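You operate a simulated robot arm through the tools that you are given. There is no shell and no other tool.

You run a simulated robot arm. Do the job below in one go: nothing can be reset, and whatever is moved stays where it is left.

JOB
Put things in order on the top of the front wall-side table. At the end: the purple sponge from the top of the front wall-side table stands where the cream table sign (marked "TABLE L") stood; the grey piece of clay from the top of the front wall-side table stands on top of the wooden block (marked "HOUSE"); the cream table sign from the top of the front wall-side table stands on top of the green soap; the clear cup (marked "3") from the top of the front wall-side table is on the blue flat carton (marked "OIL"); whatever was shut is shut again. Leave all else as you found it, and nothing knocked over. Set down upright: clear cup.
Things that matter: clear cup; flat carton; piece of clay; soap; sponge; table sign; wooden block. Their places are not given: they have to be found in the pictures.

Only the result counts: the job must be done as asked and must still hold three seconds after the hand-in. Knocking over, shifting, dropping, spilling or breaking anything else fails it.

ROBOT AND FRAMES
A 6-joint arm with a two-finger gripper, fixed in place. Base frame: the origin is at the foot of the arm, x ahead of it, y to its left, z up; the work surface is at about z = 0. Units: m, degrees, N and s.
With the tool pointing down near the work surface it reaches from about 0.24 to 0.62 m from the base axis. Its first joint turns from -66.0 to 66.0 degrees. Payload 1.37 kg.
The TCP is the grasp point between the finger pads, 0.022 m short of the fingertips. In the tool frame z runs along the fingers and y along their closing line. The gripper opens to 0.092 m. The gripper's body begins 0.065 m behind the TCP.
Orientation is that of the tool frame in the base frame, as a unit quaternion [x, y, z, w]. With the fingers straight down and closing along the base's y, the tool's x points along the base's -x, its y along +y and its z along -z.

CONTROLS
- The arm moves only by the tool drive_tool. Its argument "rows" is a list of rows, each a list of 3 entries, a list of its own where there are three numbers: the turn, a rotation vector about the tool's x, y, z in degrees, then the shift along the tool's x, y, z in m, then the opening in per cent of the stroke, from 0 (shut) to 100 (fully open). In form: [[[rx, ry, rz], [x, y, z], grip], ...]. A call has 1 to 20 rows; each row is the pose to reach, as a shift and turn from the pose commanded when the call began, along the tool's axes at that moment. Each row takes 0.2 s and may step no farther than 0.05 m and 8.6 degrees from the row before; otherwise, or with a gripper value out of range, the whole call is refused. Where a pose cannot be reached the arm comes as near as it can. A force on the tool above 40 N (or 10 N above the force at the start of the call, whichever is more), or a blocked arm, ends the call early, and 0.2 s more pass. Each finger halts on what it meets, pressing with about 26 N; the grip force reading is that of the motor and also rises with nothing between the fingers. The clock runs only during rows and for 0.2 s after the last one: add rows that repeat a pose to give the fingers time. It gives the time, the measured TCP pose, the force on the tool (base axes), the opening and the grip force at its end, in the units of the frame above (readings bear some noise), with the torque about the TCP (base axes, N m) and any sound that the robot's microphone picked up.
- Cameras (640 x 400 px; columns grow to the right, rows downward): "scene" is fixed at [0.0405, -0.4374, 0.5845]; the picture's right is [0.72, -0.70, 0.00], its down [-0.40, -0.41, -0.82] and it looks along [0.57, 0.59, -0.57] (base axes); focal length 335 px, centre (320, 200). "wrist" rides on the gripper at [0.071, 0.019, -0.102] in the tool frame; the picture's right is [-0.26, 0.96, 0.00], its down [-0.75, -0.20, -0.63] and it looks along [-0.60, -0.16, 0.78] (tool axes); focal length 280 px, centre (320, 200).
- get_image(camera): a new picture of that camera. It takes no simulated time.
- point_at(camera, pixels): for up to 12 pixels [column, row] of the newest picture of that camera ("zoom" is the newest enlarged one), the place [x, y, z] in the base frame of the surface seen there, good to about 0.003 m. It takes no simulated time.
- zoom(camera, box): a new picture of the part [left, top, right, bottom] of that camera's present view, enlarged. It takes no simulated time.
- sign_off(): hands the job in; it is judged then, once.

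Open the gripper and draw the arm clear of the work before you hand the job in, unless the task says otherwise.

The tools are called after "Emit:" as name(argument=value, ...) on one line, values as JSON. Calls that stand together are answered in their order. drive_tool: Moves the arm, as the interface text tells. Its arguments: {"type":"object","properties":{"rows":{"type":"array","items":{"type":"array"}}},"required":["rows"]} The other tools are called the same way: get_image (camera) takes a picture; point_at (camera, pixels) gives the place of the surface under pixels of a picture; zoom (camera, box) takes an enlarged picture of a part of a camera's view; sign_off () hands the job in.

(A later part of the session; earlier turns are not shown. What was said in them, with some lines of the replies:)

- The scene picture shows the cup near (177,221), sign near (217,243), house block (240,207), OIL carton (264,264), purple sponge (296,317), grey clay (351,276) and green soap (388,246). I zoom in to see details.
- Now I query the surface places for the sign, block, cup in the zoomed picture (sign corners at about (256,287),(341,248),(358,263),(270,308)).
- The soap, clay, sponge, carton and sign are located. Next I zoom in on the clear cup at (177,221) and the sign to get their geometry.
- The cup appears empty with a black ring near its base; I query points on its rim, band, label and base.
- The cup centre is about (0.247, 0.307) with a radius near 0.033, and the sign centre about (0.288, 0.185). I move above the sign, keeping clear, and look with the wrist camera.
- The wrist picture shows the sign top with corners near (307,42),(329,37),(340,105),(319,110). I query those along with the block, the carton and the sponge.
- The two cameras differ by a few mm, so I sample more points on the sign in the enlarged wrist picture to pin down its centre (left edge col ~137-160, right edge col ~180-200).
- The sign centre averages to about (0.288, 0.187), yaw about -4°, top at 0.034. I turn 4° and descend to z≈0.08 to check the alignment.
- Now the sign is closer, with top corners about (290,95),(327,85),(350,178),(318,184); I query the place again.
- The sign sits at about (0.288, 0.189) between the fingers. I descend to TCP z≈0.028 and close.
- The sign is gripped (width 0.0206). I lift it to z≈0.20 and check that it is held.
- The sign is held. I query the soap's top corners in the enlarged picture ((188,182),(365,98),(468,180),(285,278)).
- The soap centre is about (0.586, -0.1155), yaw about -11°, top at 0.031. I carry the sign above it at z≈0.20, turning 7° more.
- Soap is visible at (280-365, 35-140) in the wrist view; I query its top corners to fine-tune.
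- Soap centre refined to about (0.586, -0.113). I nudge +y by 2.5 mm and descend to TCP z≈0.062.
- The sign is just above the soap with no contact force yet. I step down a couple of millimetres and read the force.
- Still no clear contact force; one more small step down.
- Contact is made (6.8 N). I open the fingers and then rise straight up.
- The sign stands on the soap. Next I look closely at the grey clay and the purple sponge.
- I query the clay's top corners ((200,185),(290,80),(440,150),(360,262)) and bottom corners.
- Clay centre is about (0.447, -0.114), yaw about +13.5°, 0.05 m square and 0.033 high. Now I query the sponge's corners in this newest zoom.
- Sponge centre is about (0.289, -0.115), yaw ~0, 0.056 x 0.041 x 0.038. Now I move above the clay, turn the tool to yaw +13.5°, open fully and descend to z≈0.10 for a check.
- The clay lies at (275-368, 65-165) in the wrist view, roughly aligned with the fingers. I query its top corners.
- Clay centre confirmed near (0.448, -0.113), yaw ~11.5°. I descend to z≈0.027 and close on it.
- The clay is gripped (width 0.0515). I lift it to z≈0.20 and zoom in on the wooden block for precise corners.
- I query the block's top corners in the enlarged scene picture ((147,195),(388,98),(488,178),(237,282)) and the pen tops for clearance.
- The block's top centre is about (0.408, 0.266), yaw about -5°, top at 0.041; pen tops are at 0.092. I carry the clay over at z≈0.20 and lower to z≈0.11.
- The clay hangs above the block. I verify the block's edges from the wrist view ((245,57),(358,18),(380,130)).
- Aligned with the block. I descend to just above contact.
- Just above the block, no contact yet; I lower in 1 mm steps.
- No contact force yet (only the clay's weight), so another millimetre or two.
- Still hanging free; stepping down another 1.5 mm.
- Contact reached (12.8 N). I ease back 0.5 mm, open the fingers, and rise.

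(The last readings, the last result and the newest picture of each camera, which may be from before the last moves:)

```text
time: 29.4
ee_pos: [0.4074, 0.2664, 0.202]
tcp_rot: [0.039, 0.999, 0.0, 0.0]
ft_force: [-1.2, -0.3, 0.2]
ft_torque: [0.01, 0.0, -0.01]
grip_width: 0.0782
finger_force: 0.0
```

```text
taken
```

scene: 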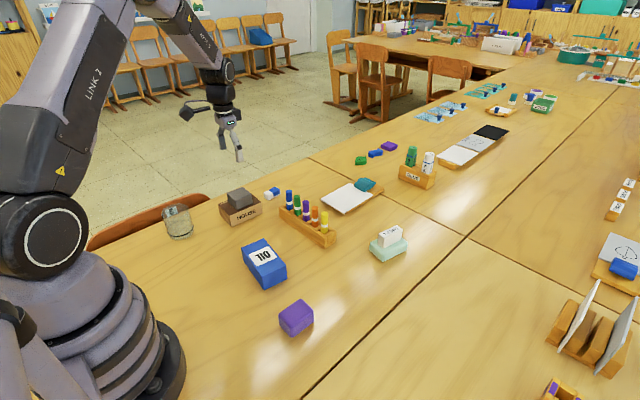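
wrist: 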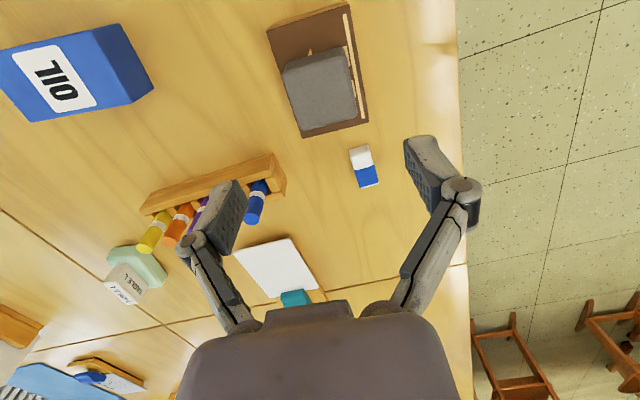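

The clay stands on the block. Next the cup: I move above it at about (0.247, 0.306), z≈0.19, with the fingers fully open to get a close look.

Emit:
drive_tool(rows=[[[0, 0, 0], [0.0328, 0.0054, 0], 100], [[0, 0, 0], [0.0656, 0.0107, 0], 100], [[0, 0, 0], [0.0985, 0.0161, 0], 100], [[0, 0, 0], [0.1313, 0.0214, 0], 100], [[0, 0, 0], [0.1641, 0.0268, 0], 100], [[0, 0, 0], [0.1641, 0.0268, 0.01], 100], [[0, 0, 0], [0.1641, 0.0268, 0.01], 100]])

Emit:
get_image(camera="wrist")

Emit:
zoom(camera="scene", box=[145, 160, 257, 250])

```text
time: 31.0
ee_pos: [0.2471, 0.3046, 0.1891]
tcp_rot: [0.039, 0.999, 0.001, 0.0]
ft_force: [0.1, -0.1, 0.3]
ft_torque: [-0.04, 0.0, -0.02]
grip_width: 0.0923
finger_force: 0.1
```

```text
taken
```

wrist: 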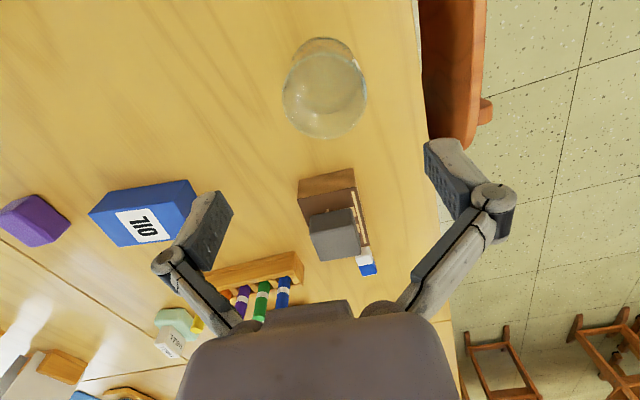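

```text
4.44 times, centred on (201, 205) of scene
```

zoom: 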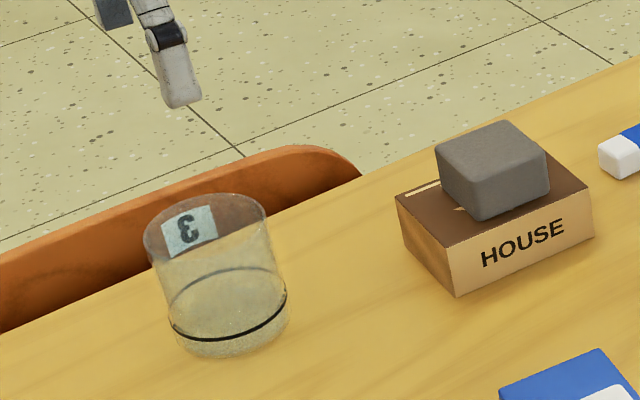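

The cup shows at (325,90) in the wrist view. I zoom in to measure its rim.

Emit:
zoom(camera="wrist", box=[261, 20, 389, 150])

```text
3.08 times, centred on (325, 85) of wrist
```

zoom: 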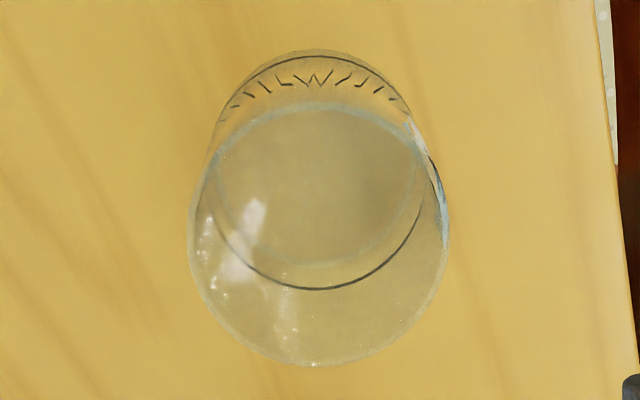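

Projecting the rim and ring ellipses from both cameras gives the cup axis at about (0.2475, 0.3095), radius 0.0325, height ~0.077. I shift +3.5 mm in y and lower to z≈0.112 (tips just above the rim) to check.

Emit:
drive_tool(rows=[[[0, 0, 0], [0, 0.0035, 0.02], 100], [[0, 0, 0], [0, 0.0035, 0.04], 100], [[0, 0, 0], [0, 0.0035, 0.06], 100], [[0, 0, 0], [0, 0.0035, 0.078], 100], [[0, 0, 0], [0, 0.0035, 0.078], 100]])

Emit:
get_image(camera="wrist")

Emit:
zoom(camera="scene", box=[130, 150, 242, 250])

```text
time: 32.2
ee_pos: [0.2475, 0.3099, 0.1127]
tcp_rot: [0.039, 0.999, 0.0, 0.0]
ft_force: [-0.1, 0.3, 0.2]
ft_torque: [0.02, 0.0, -0.01]
grip_width: 0.092
finger_force: 0.0
```

```text
taken
```

wrist: 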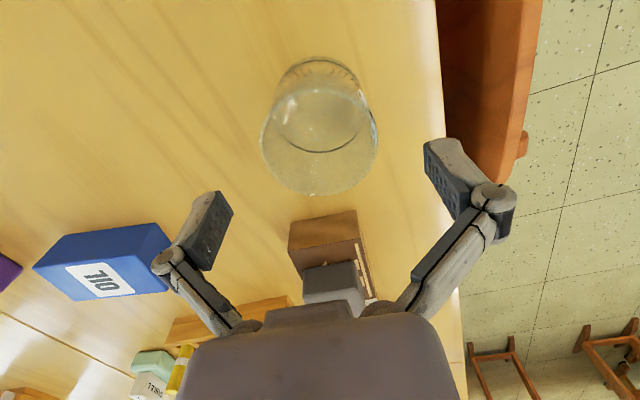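

```text
4.00 times, centred on (186, 200) of scene
```

zoom: 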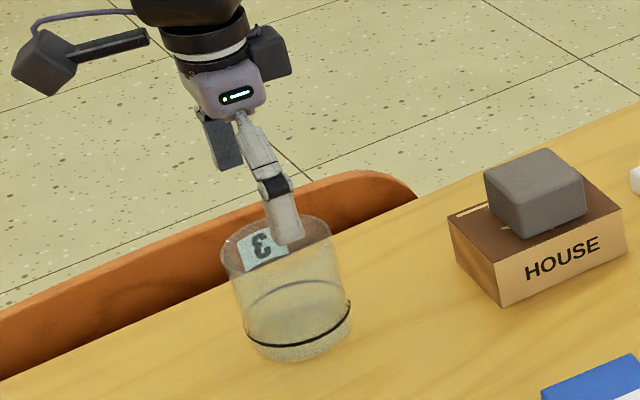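

The cup is centred between the fingers (rim extents at columns 261 and 378 straddle the TCP within ~2 mm). I descend slowly to z≈0.048 around the cup.

Emit:
drive_tool(rows=[[[0, 0, 0], [0, 0.001, 0.015], 100], [[0, 0, 0], [0, 0.001, 0.03], 100], [[0, 0, 0], [0, 0.001, 0.045], 100], [[0, 0, 0], [0, 0.001, 0.06], 100], [[0, 0, 0], [0, 0.001, 0.0645], 100], [[0, 0, 0], [0, 0.001, 0.0645], 100]])

Emit:
get_image(camera="wrist")

Emit:
zoom(camera="scene", box=[140, 170, 220, 250])

```text
time: 33.6
ee_pos: [0.249, 0.31, 0.047]
tcp_rot: [0.039, 0.999, 0.001, 0.0]
ft_force: [-0.6, -0.4, -1.5]
ft_torque: [-0.01, 0.0, -0.01]
grip_width: 0.0919
finger_force: 0.1
```

```text
taken
```

wrist: 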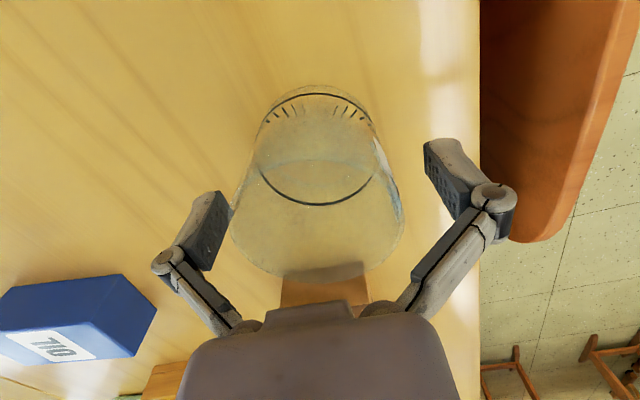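

```text
5.00 times, centred on (180, 210) of scene
```

zoom: 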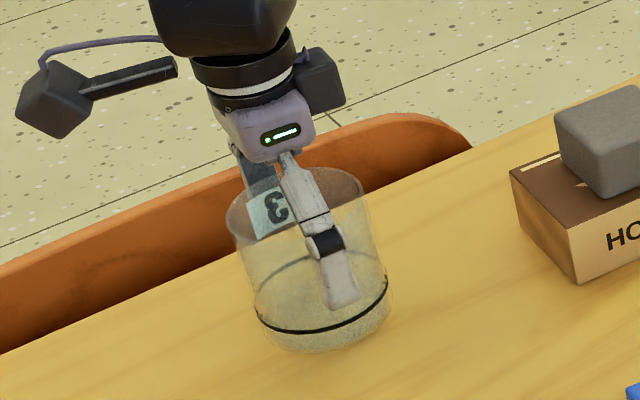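

The silhouette is centred on the TCP. I close the fingers gently on the cup.

Emit:
drive_tool(rows=[[[0, 0, 0], [0, 0, 0], 85], [[0, 0, 0], [0, 0, 0], 75], [[0, 0, 0], [0, 0, 0], 65], [[0, 0, 0], [0, 0, 0], 55], [[0, 0, 0], [0, 0, 0], 55], [[0, 0, 0], [0, 0, 0], 55]])

Emit:
get_image(camera="wrist")

```text
time: 35.0
ee_pos: [0.2486, 0.3101, 0.0486]
tcp_rot: [0.039, 0.999, 0.0, 0.0]
ft_force: [-0.8, -0.4, 5.7]
ft_torque: [-0.04, 0.03, -0.02]
grip_width: 0.0626
finger_force: 26.1
```

```text
taken
```

wrist: 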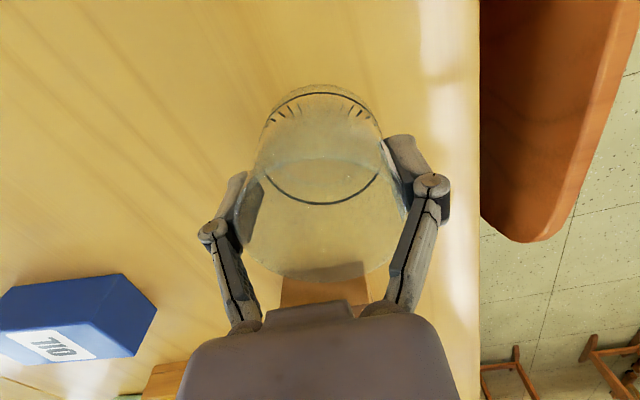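

The cup is gripped (width 0.0626). I lift it gently, keeping it upright.

Emit:
drive_tool(rows=[[[0, 0, 0], [0, 0, -0.005], 55], [[0, 0, 0], [0, 0, -0.015], 55], [[0, 0, 0], [0, 0, -0.03], 55], [[0, 0, 0], [0, 0, -0.05], 55], [[0, 0, 0], [0, 0, -0.07], 55], [[0, 0, 0], [0, 0, -0.09], 55], [[0, 0, 0], [0, 0, -0.11], 55], [[0, 0, 0], [0, 0, -0.125], 55], [[0, 0, 0], [0, 0, -0.132], 55], [[0, 0, 0], [0, 0, -0.132], 55]])

Emit:
zoom(camera="scene", box=[130, 130, 242, 250])

Emit:
zoom(camera="scene", box=[225, 230, 305, 295])

```text
time: 37.2
ee_pos: [0.2476, 0.3097, 0.1799]
tcp_rot: [0.039, 0.999, 0.0, 0.0]
ft_force: [0.7, -0.7, -0.6]
ft_torque: [-0.01, 0.0, -0.02]
grip_width: 0.0624
finger_force: 25.7
```

```text
3.33 times, centred on (186, 190) of scene
```

zoom: 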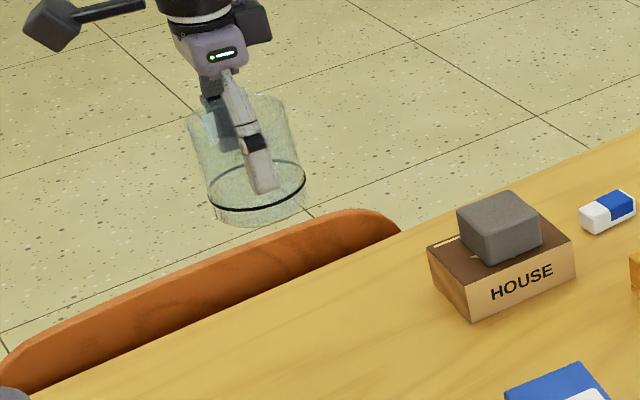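

```text
6.15 times, centred on (265, 262) of scene
```

zoom: 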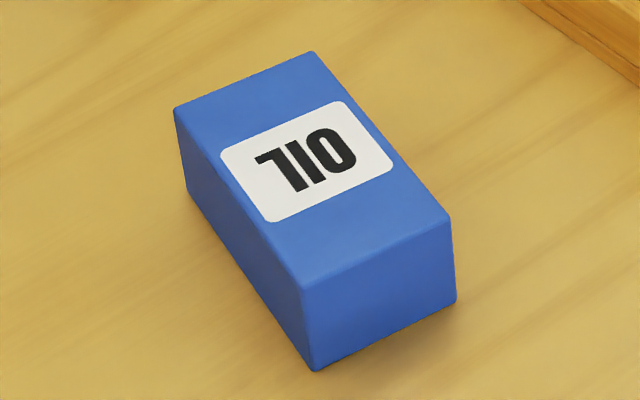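

The cup is lifted and upright. I query the carton's top corners in this zoom ((178,110),(310,55),(446,218),(303,286)).

Emit:
point_at(camera="zoom", pixels=[[178, 112], [310, 57], [444, 217], [304, 284], [308, 165], [240, 200], [380, 140], [240, 85], [375, 250], [312, 365], [453, 298], [190, 190]])

```text
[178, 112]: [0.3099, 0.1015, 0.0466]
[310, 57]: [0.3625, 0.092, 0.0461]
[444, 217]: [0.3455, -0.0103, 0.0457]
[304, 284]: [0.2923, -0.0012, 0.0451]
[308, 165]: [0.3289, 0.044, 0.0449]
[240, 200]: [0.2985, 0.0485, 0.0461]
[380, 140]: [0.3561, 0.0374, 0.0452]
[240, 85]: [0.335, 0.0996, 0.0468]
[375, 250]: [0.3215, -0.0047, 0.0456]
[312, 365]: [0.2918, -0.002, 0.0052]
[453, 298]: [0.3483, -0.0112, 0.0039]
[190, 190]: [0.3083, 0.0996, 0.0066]
```

The carton's top centre is about (0.328, 0.046), z 0.046. I carry the cup there smoothly at z≈0.18.

Emit:
drive_tool(rows=[[[0, 0, 0], [-0.003, -0.0077, 0], 55], [[0, 0, 0], [-0.009, -0.023, 0], 55], [[0, 0, 0], [-0.0181, -0.0461, 0], 55], [[0, 0, 0], [-0.0281, -0.0717, 0], 55], [[0, 0, 0], [-0.0381, -0.0973, 0], 55], [[0, 0, 0], [-0.0481, -0.1229, 0], 55], [[0, 0, 0], [-0.0582, -0.1485, 0], 55], [[0, 0, 0], [-0.0682, -0.1741, 0], 55], [[0, 0, 0], [-0.0782, -0.1997, 0], 55], [[0, 0, 0], [-0.0873, -0.2227, 0], 55], [[0, 0, 0], [-0.0943, -0.2406, 0], 55], [[0, 0, 0], [-0.0983, -0.2509, 0], 55], [[0, 0, 0], [-0.1003, -0.256, 0], 55], [[0, 0, 0], [-0.1003, -0.256, 0], 55]])

Emit:
get_image(camera="wrist")

Emit:
zoom(camera="scene", box=[205, 170, 325, 295])

```text
time: 40.2
ee_pos: [0.3286, 0.0466, 0.1785]
tcp_rot: [0.04, 0.999, 0.0, -0.001]
ft_force: [0.1, 0.2, 0.1]
ft_torque: [-0.05, -0.01, 0.01]
grip_width: 0.0624
finger_force: 25.7
```

```text
taken
```

wrist: 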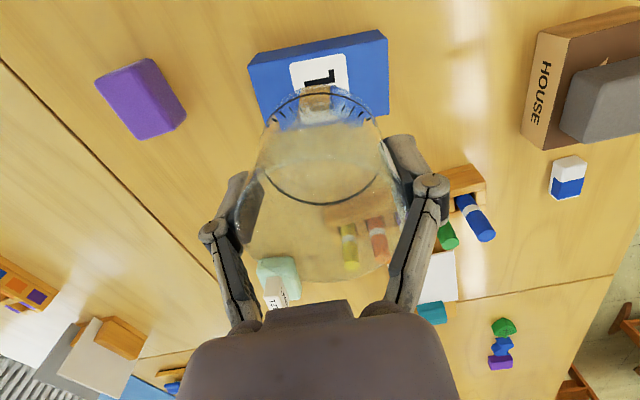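

```text
3.20 times, centred on (265, 232) of scene
```

zoom: 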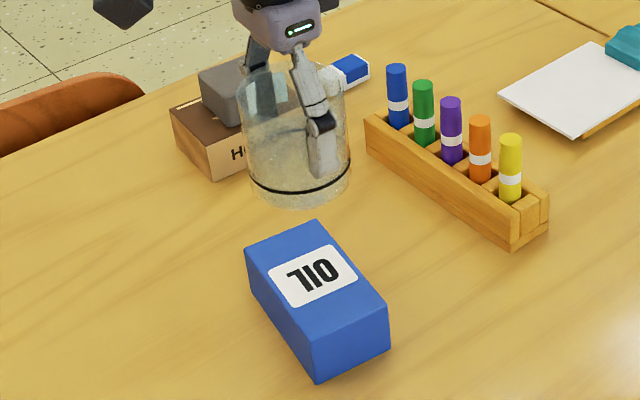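

The cup is held on the TCP axis. I verify the carton's edges from the wrist view ((250,68),(384,42),(387,110)).

Emit:
point_at(camera="wrist", pixels=[[254, 72], [382, 44], [386, 110], [262, 108], [320, 55], [275, 90], [370, 75], [350, 110]])

```text
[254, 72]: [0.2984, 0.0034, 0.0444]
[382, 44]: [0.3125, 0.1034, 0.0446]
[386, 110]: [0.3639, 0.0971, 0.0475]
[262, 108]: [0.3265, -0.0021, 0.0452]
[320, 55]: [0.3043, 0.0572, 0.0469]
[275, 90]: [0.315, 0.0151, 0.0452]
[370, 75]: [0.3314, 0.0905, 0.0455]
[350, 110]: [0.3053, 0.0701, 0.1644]
```

The carton centre averages to (0.3295, 0.0475). I nudge 1 mm and lower the cup to just above the carton.

Emit:
drive_tool(rows=[[[0, 0, 0], [-0.001, 0.001, 0.01], 55], [[0, 0, 0], [-0.001, 0.001, 0.03], 55], [[0, 0, 0], [-0.001, 0.001, 0.05], 55], [[0, 0, 0], [-0.001, 0.001, 0.068], 55], [[0, 0, 0], [-0.001, 0.001, 0.078], 55], [[0, 0, 0], [-0.001, 0.001, 0.081], 55], [[0, 0, 0], [-0.001, 0.001, 0.081], 55]])

Emit:
zoom(camera="scene", box=[215, 200, 315, 295])

```text
time: 41.8
ee_pos: [0.3286, 0.0473, 0.0983]
tcp_rot: [0.039, 0.999, 0.0, 0.0]
ft_force: [0.1, 0.4, -0.9]
ft_torque: [0.02, 0.02, -0.01]
grip_width: 0.0624
finger_force: 26.1
```

```text
4.21 times, centred on (265, 248) of scene
```

zoom: 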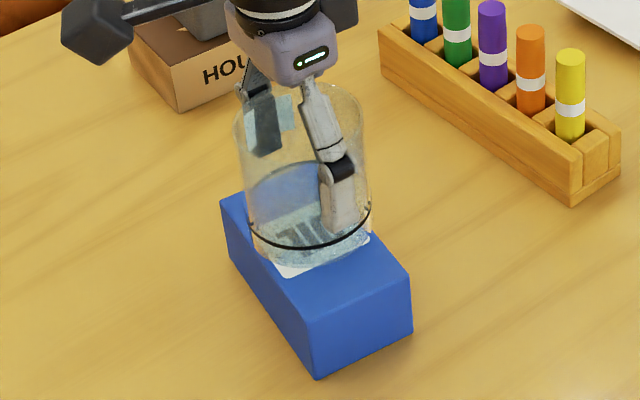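

The cup is just above the carton; I lower in 1 mm steps reading the force.

Emit:
drive_tool(rows=[[[0, 0, 0], [0, 0, 0.001], 55], [[0, 0, 0], [0, 0, 0.002], 55], [[0, 0, 0], [0, 0, 0.002], 55]])

```text
time: 42.6
ee_pos: [0.3292, 0.048, 0.096]
tcp_rot: [0.039, 0.999, 0.0, 0.0]
ft_force: [-0.2, 0.6, 0.0]
ft_torque: [0.04, -0.01, 0.0]
grip_width: 0.0623
finger_force: 25.6
```

No contact yet; one more millimetre.

Emit:
drive_tool(rows=[[[0, 0, 0], [0, 0, 0.001], 55], [[0, 0, 0], [0, 0, 0.001], 55]])

```text
time: 43.2
ee_pos: [0.3276, 0.0485, 0.0946]
tcp_rot: [0.039, 0.999, -0.001, 0.0]
ft_force: [-0.5, -0.5, -1.0]
ft_torque: [-0.01, -0.01, -0.02]
grip_width: 0.0624
finger_force: 26.3
```

Still free; another half to one millimetre.

Emit:
drive_tool(rows=[[[0, 0, 0], [0, 0, 0.0007], 55], [[0, 0, 0], [0, 0, 0.0007], 55]])

```text
time: 43.8
ee_pos: [0.3283, 0.0494, 0.0943]
tcp_rot: [0.039, 0.999, 0.0, 0.0]
ft_force: [0.3, 0.0, -0.6]
ft_torque: [0.03, -0.02, -0.01]
grip_width: 0.0623
finger_force: 25.8
```

Emit:
drive_tool(rows=[[[0, 0, 0], [0, 0, 0.0007], 55], [[0, 0, 0], [0, 0, 0.0007], 55]])

Emit:
zoom(camera="scene", box=[235, 215, 300, 285])

```text
time: 44.4
ee_pos: [0.3288, 0.0478, 0.0957]
tcp_rot: [0.039, 0.999, 0.0, 0.0]
ft_force: [0.7, 0.3, 0.3]
ft_torque: [0.0, 0.02, -0.02]
grip_width: 0.0624
finger_force: 25.6
```

```text
5.71 times, centred on (268, 250) of scene
```

zoom: 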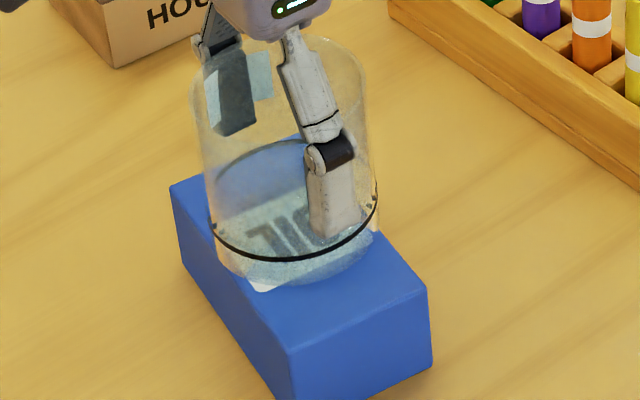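

Force is still about zero; stepping on down.

Emit:
drive_tool(rows=[[[0, 0, 0], [0, 0, 0.0007], 55], [[0, 0, 0], [0, 0, 0.0007], 55]])

```text
time: 45.0
ee_pos: [0.328, 0.0475, 0.0936]
tcp_rot: [0.039, 0.999, 0.0, 0.0]
ft_force: [0.3, -0.6, -0.2]
ft_torque: [0.01, 0.03, 0.01]
grip_width: 0.0621
finger_force: 26.5
```

Emit:
drive_tool(rows=[[[0, 0, 0], [0, 0, 0.0007], 55], [[0, 0, 0], [0, 0, 0.0007], 55]])

```text
time: 45.6
ee_pos: [0.3293, 0.0477, 0.0923]
tcp_rot: [0.039, 0.999, 0.001, 0.0]
ft_force: [-2.2, 0.5, 9.8]
ft_torque: [0.01, 0.09, 0.02]
grip_width: 0.0624
finger_force: 26.2
```

Contact (9.8 N). I ease back 0.3 mm, open gradually, and rise straight up.

Emit:
drive_tool(rows=[[[0, 0, 0], [0, 0, -0.0003], 55], [[0, 0, 0], [0, 0, -0.0003], 70], [[0, 0, 0], [0, 0, -0.0003], 80], [[0, 0, 0], [0, 0, -0.0003], 90], [[0, 0, 0], [0, 0, -0.0003], 98], [[0, 0, 0], [0, 0, -0.0003], 98]])

Emit:
get_image(camera="wrist")

Emit:
zoom(camera="scene", box=[215, 200, 315, 295])

```text
time: 47.0
ee_pos: [0.3287, 0.048, 0.0927]
tcp_rot: [0.04, 0.999, 0.001, 0.0]
ft_force: [-0.4, -0.7, -0.1]
ft_torque: [0.0, -0.01, 0.01]
grip_width: 0.09
finger_force: 0.1
```

```text
taken
```

wrist: 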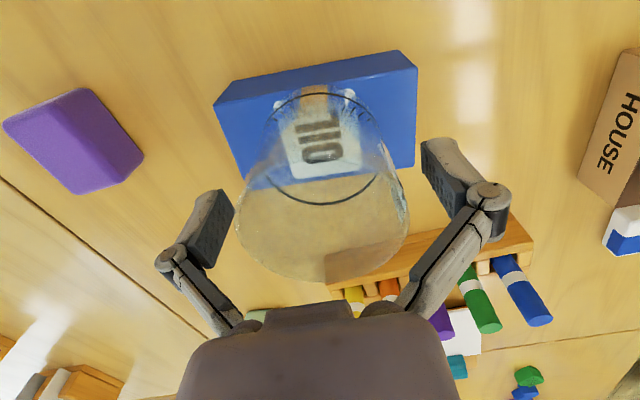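

```text
4.21 times, centred on (265, 248) of scene
```

zoom: 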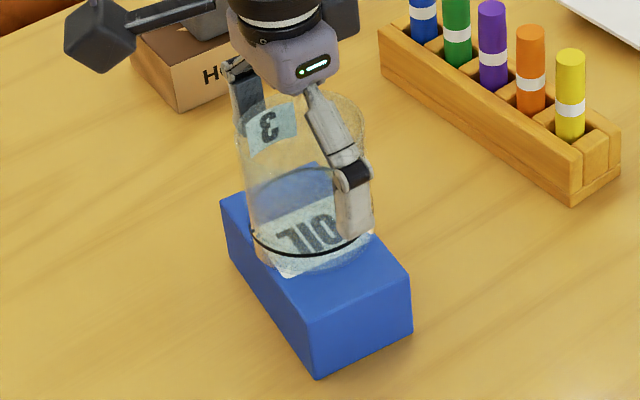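

The cup stands upright on the carton and the fingers are clear of it. I rise straight up to z≈0.22.

Emit:
drive_tool(rows=[[[0, 0, 0], [0, 0, -0.01], 98], [[0, 0, 0], [0, 0, -0.03], 98], [[0, 0, 0], [0, 0, -0.055], 98], [[0, 0, 0], [0, 0, -0.08], 98], [[0, 0, 0], [0, 0, -0.105], 98], [[0, 0, 0], [0, 0, -0.13], 98], [[0, 0, 0], [0, 0, -0.13], 98]])

Emit:
get_image(camera="wrist")

Emit:
zoom(camera="scene", box=[215, 200, 315, 295])

```text
time: 48.6
ee_pos: [0.3284, 0.0476, 0.2236]
tcp_rot: [0.039, 0.999, 0.0, 0.0]
ft_force: [-0.5, -0.4, 0.8]
ft_torque: [-0.03, 0.0, -0.01]
grip_width: 0.0903
finger_force: 0.1
```

```text
taken
```

wrist: 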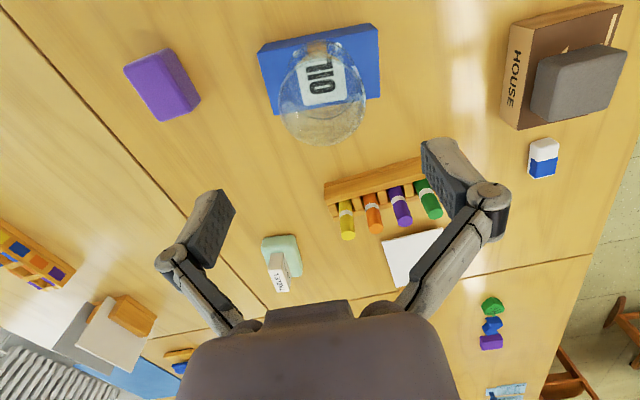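

```text
4.21 times, centred on (265, 248) of scene
```

zoom: 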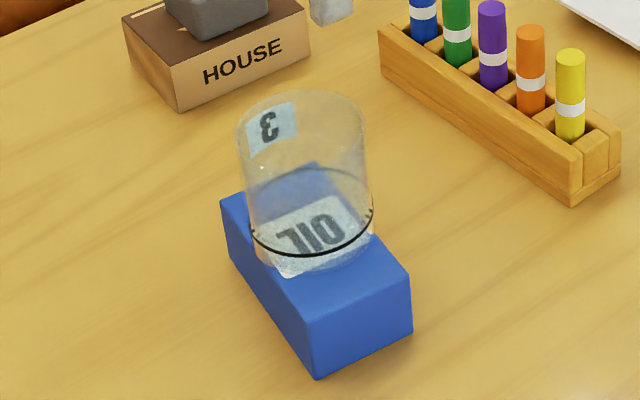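

The cup stands centred on the carton. Now I move above the sponge at (0.289, -0.115), turning 3°, and descend to z≈0.10 for a check.

Emit:
drive_tool(rows=[[[0, 0, -0.6], [0.0054, -0.0331, 0], 98], [[0, 0, -1.2], [0.0109, -0.0662, 0], 98], [[0, 0, -1.8], [0.0163, -0.0994, 0], 98], [[0, 0, -2.4], [0.0218, -0.1325, 0], 98], [[0, 0, -3], [0.0272, -0.1656, 0], 98], [[0, 0, -3], [0.0272, -0.1656, 0.035], 98], [[0, 0, -3], [0.0272, -0.1656, 0.07], 98], [[0, 0, -3], [0.0272, -0.1656, 0.1], 98], [[0, 0, -3], [0.0272, -0.1656, 0.12], 98], [[0, 0, -3], [0.0272, -0.1656, 0.12], 98]])

Emit:
get_image(camera="wrist")

```text
time: 50.8
ee_pos: [0.2882, -0.1152, 0.1032]
tcp_rot: [0.013, 1.0, 0.0, 0.0]
ft_force: [-0.2, -0.3, -0.6]
ft_torque: [0.03, -0.04, -0.01]
grip_width: 0.0903
finger_force: 0.0
```

```text
taken
```

wrist: 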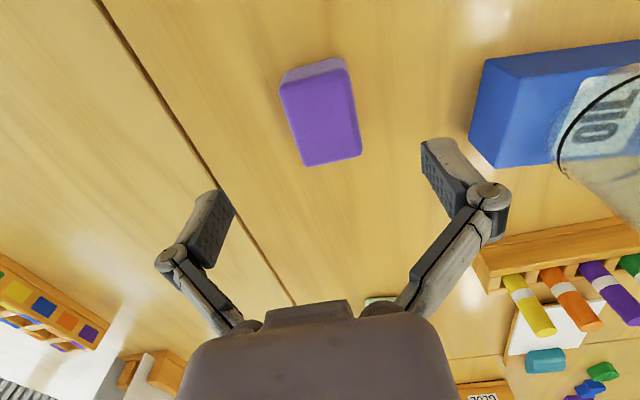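

The sponge sits at (280-362, 58-167) between the fingers. I query its top corners from here.

Emit:
point_at(camera="wrist", pixels=[[283, 86], [346, 72], [360, 152], [303, 163], [320, 120], [292, 120], [353, 112], [315, 80], [332, 160]])

```text
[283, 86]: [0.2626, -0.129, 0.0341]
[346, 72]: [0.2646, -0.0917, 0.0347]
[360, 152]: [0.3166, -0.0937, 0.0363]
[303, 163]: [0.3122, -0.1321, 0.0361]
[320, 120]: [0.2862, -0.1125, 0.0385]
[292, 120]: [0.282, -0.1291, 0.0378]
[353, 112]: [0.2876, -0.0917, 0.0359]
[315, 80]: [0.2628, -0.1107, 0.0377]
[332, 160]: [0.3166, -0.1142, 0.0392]
```

The sponge centre is about (0.289, -0.113), yaw ~-2°. I descend to z≈0.030 and close on it.

Emit:
drive_tool(rows=[[[0, 0, 0.5], [0, 0.0015, 0.025], 98], [[0, 0, 0.5], [0, 0.0015, 0.05], 98], [[0, 0, 0.5], [0, 0.0015, 0.07], 98], [[0, 0, 0.5], [0, 0.0015, 0.0735], 98], [[0, 0, 0.5], [0, 0.0015, 0.0735], 70], [[0, 0, 0.5], [0, 0.0015, 0.0735], 45], [[0, 0, 0.5], [0, 0.0015, 0.0735], 25], [[0, 0, 0.5], [0, 0.0015, 0.0735], 25], [[0, 0, 0.5], [0, 0.0015, 0.0735], 25]])

Emit:
get_image(camera="wrist")

```text
time: 52.8
ee_pos: [0.2888, -0.1125, 0.0302]
tcp_rot: [0.018, 1.0, 0.0, 0.0]
ft_force: [0.4, 0.4, 0.2]
ft_torque: [-0.03, 0.02, 0.04]
grip_width: 0.0429
finger_force: 25.8
```

```text
taken
```

wrist: 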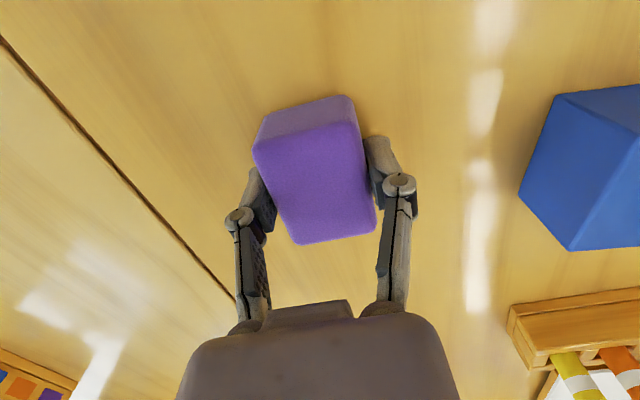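

The sponge is gripped (width 0.0429). I lift it to z≈0.23 and carry it over to above the sign's former spot (0.288, 0.188).

Emit:
drive_tool(rows=[[[0, 0, 0], [0, 0, -0.01], 25], [[0, 0, 0], [0, 0, -0.04], 25], [[0, 0, 0], [0, 0, -0.08], 25], [[0, 0, 0], [0, 0, -0.12], 25], [[0, 0, 0], [0, 0, -0.16], 25], [[0, 0, 0], [0, 0, -0.2], 25], [[0, 0, 0.2], [0.0013, 0.0333, -0.2], 25], [[0, 0, 0.4], [0.0026, 0.0667, -0.2], 25], [[0, 0, 0.7], [0.0039, 0.1, -0.2], 25], [[0, 0, 0.9], [0.0052, 0.1333, -0.2], 25], [[0, 0, 1.1], [0.0066, 0.1666, -0.2], 25], [[0, 0, 1.3], [0.0079, 0.2, -0.2], 25], [[0, 0, 1.6], [0.0092, 0.2332, -0.2], 25], [[0, 0, 1.8], [0.0105, 0.2665, -0.2], 25], [[0, 0, 2], [0.0118, 0.2998, -0.2], 25], [[0, 0, 2], [0.0118, 0.2998, -0.2], 25]])

Emit:
get_image(camera="wrist")

Emit:
get_image(camera="scene")

```text
time: 56.2
ee_pos: [0.2879, 0.1858, 0.23]
tcp_rot: [0.035, 0.999, 0.0, 0.001]
ft_force: [-0.1, 0.4, 0.1]
ft_torque: [-0.02, -0.01, 0.03]
grip_width: 0.0427
finger_force: 25.8
```

```text
taken
```

wrist: 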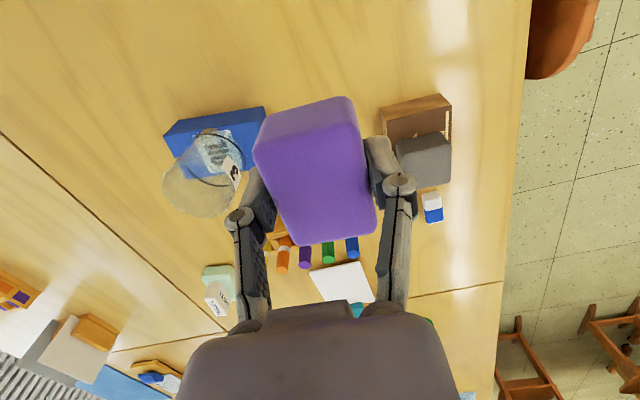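

```text
taken
```

scene: 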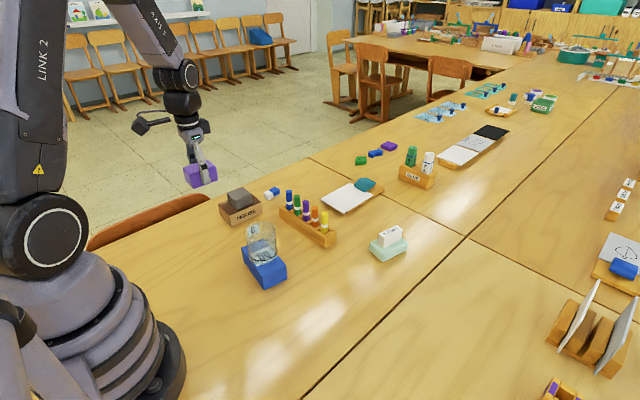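

The sponge is held above the sign's former spot and all else is in order. I descend to just above the table.

Emit:
drive_tool(rows=[[[0, 0, 0], [0, 0.001, 0.03], 25], [[0, 0, 0], [0, 0.001, 0.06], 25], [[0, 0, 0], [0, 0.001, 0.09], 25], [[0, 0, 0], [0, 0.001, 0.12], 25], [[0, 0, 0], [0, 0.001, 0.15], 25], [[0, 0, 0], [0, 0.001, 0.175], 25], [[0, 0, 0], [0, 0.001, 0.19], 25], [[0, 0, 0], [0, 0.001, 0.196], 25], [[0, 0, 0], [0, 0.001, 0.196], 25]])

Emit:
zoom(camera="scene", box=[160, 180, 288, 260])

```text
time: 58.2
ee_pos: [0.288, 0.1865, 0.0334]
tcp_rot: [0.035, 0.999, -0.001, 0.0]
ft_force: [0.3, 0.7, -0.3]
ft_torque: [0.0, 0.01, 0.01]
grip_width: 0.0428
finger_force: 25.7
```

```text
5.00 times, centred on (224, 220) of scene
```

zoom: 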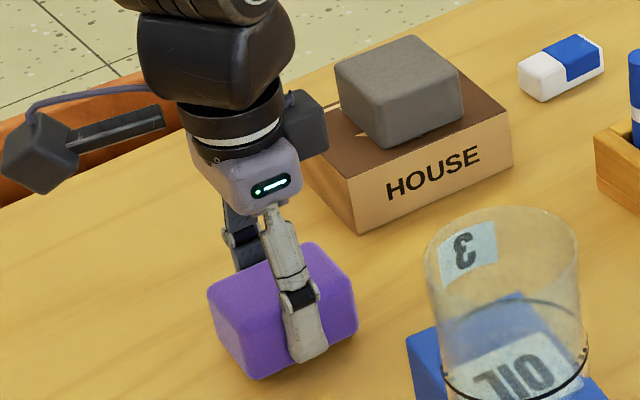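

The sponge is just above the table; I shift +1.5 mm in y and lower by millimetre steps.

Emit:
drive_tool(rows=[[[0, 0, 0], [0, 0.0015, 0.001], 25], [[0, 0, 0], [0, 0.0015, 0.002], 25], [[0, 0, 0], [0, 0.0015, 0.003], 25], [[0, 0, 0], [0, 0.0015, 0.003], 25]])

```text
time: 59.2
ee_pos: [0.2867, 0.1893, 0.0315]
tcp_rot: [0.035, 0.999, 0.0, 0.0]
ft_force: [1.2, 0.2, 0.1]
ft_torque: [0.0, 0.01, 0.02]
grip_width: 0.0428
finger_force: 25.9
```

No contact force yet; one more millimetre.

Emit:
drive_tool(rows=[[[0, 0, 0], [0, 0, 0.0008], 25], [[0, 0, 0], [0, 0, 0.0008], 25]])

```text
time: 59.8
ee_pos: [0.2887, 0.1891, 0.0299]
tcp_rot: [0.035, 0.999, 0.0, 0.001]
ft_force: [-1.1, 0.2, 1.7]
ft_torque: [-0.03, 0.06, -0.01]
grip_width: 0.0428
finger_force: 26.1
```

Light contact at z≈0.030. I open the fingers and rise straight up.

Emit:
drive_tool(rows=[[[0, 0, 0], [0, 0, 0], 40], [[0, 0, 0], [0, 0, 0], 60], [[0, 0, 0], [0, 0, 0], 80], [[0, 0, 0], [0, 0, 0], 80], [[0, 0, 0], [0, 0, 0], 80], [[0, 0, 0], [0, 0, -0.015], 80], [[0, 0, 0], [0, 0, -0.045], 80], [[0, 0, 0], [0, 0, -0.085], 80], [[0, 0, 0], [0, 0, -0.125], 80], [[0, 0, 0], [0, 0, -0.165], 80], [[0, 0, 0], [0, 0, -0.2], 80], [[0, 0, 0], [0, 0, -0.23], 80], [[0, 0, 0], [0, 0, -0.23], 80]])

Emit:
get_image(camera="wrist")

Emit:
get_image(camera="scene")

Emit:
zoom(camera="scene", box=[150, 170, 342, 290])

```text
time: 62.6
ee_pos: [0.2883, 0.1888, 0.2604]
tcp_rot: [0.035, 0.999, 0.0, -0.001]
ft_force: [-0.5, 0.8, 0.3]
ft_torque: [0.0, -0.04, -0.01]
grip_width: 0.0733
finger_force: 0.0
```

```text
taken
```

wrist: 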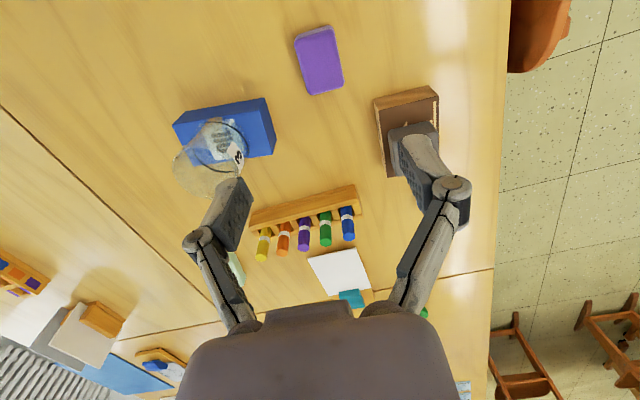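

```text
taken
```

scene: 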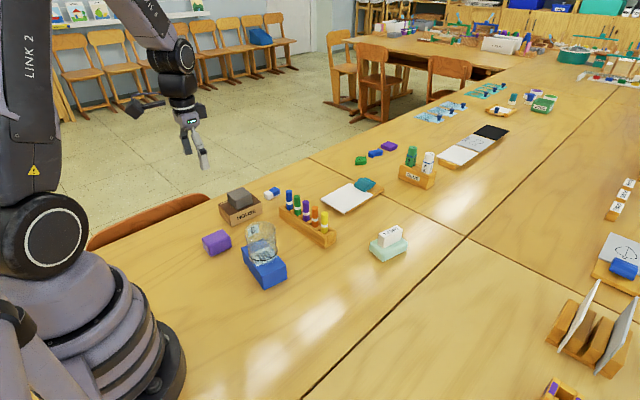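

```text
3.33 times, centred on (246, 230) of scene
```

zoom: 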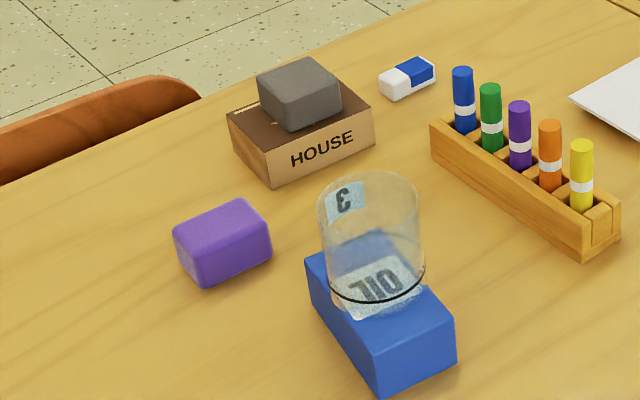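

All four items look placed. I verify the sponge's position with a few points on its top in the latest zoom, and the sign on the soap.

Emit:
point_at(camera="zoom", pixels=[[177, 238], [240, 202], [268, 235], [195, 262], [222, 232], [300, 85], [262, 88], [335, 100]])

Emit:
zoom(camera="scene", box=[340, 200, 436, 270])

```text
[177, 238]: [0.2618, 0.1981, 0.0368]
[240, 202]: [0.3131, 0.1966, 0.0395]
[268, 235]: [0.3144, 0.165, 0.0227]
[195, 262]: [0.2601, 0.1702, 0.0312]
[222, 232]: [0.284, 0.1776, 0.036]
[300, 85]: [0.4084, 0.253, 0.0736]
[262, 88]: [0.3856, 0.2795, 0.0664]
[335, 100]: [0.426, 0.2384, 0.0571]
```

```text
5.71 times, centred on (388, 235) of scene
```

zoom: 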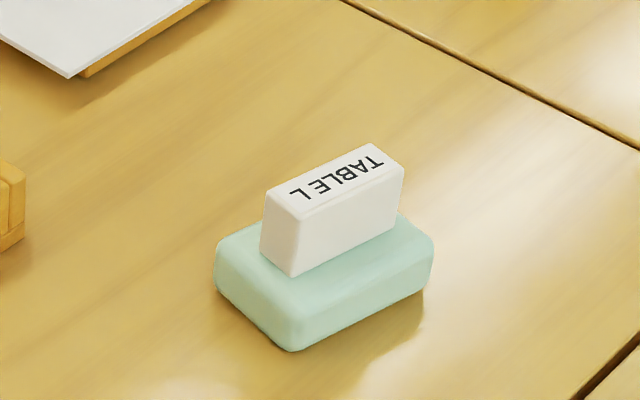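

The sponge sits at about (0.287, 0.183) as seen from the scene camera, matching the sign's former place (0.288, 0.1845); sign, clay and cup all stand upright. I open fully and let things settle for a moment.

Emit:
drive_tool(rows=[[[0, 0, 0], [0, 0, -0.02], 100], [[0, 0, 0], [0, 0, -0.03], 100], [[0, 0, 0], [0, 0, -0.03], 100], [[0, 0, 0], [0, 0, -0.03], 100], [[0, 0, 0], [0, 0, -0.03], 100]])

Emit:
get_image(camera="scene")

```text
time: 63.8
ee_pos: [0.2876, 0.1891, 0.2899]
tcp_rot: [0.035, 0.999, 0.0, 0.0]
ft_force: [0.2, 0.9, 1.3]
ft_torque: [0.01, 0.02, -0.02]
grip_width: 0.092
finger_force: 0.1
```

```text
taken
```

scene: 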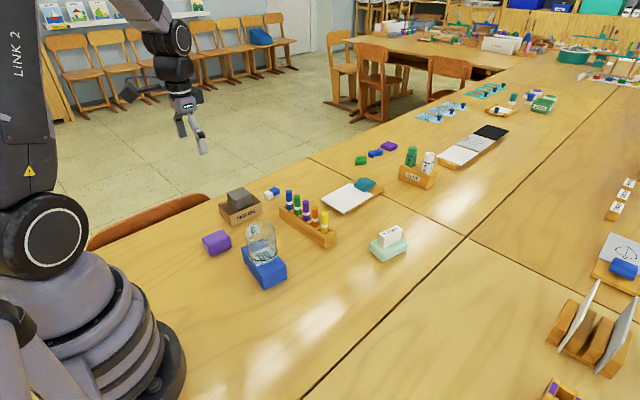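

The final picture shows the sponge at the sign's old place (217,243), the clay on the block (240,200), the sign on the soap (389,240) and the cup upright on the carton (262,250), with the arm clear and the gripper open. I hand the job in.

Emit:
sign_off()

```text
The job is handed in.
```

The job is handed in, and all four moves are done. The last picture, taken just before hand-in, shows every piece in place:

- **Sponge:** the purple sponge stands where the cream "TABLE L" sign was, within about 3 mm by the scene camera.
- **Clay:** the grey piece of clay stands on the "HOUSE" wooden block.
- **Sign:** the cream "TABLE L" sign stands on the green soap.
- **Cup:** the clear cup marked "3" stands upright on the blue "OIL" carton.

I saw nothing knocked over or shifted. I saw nothing among these things that was shut or needed opening, so there was nothing to shut again. The gripper is open and the arm is clear at about 0.29 m above the table.
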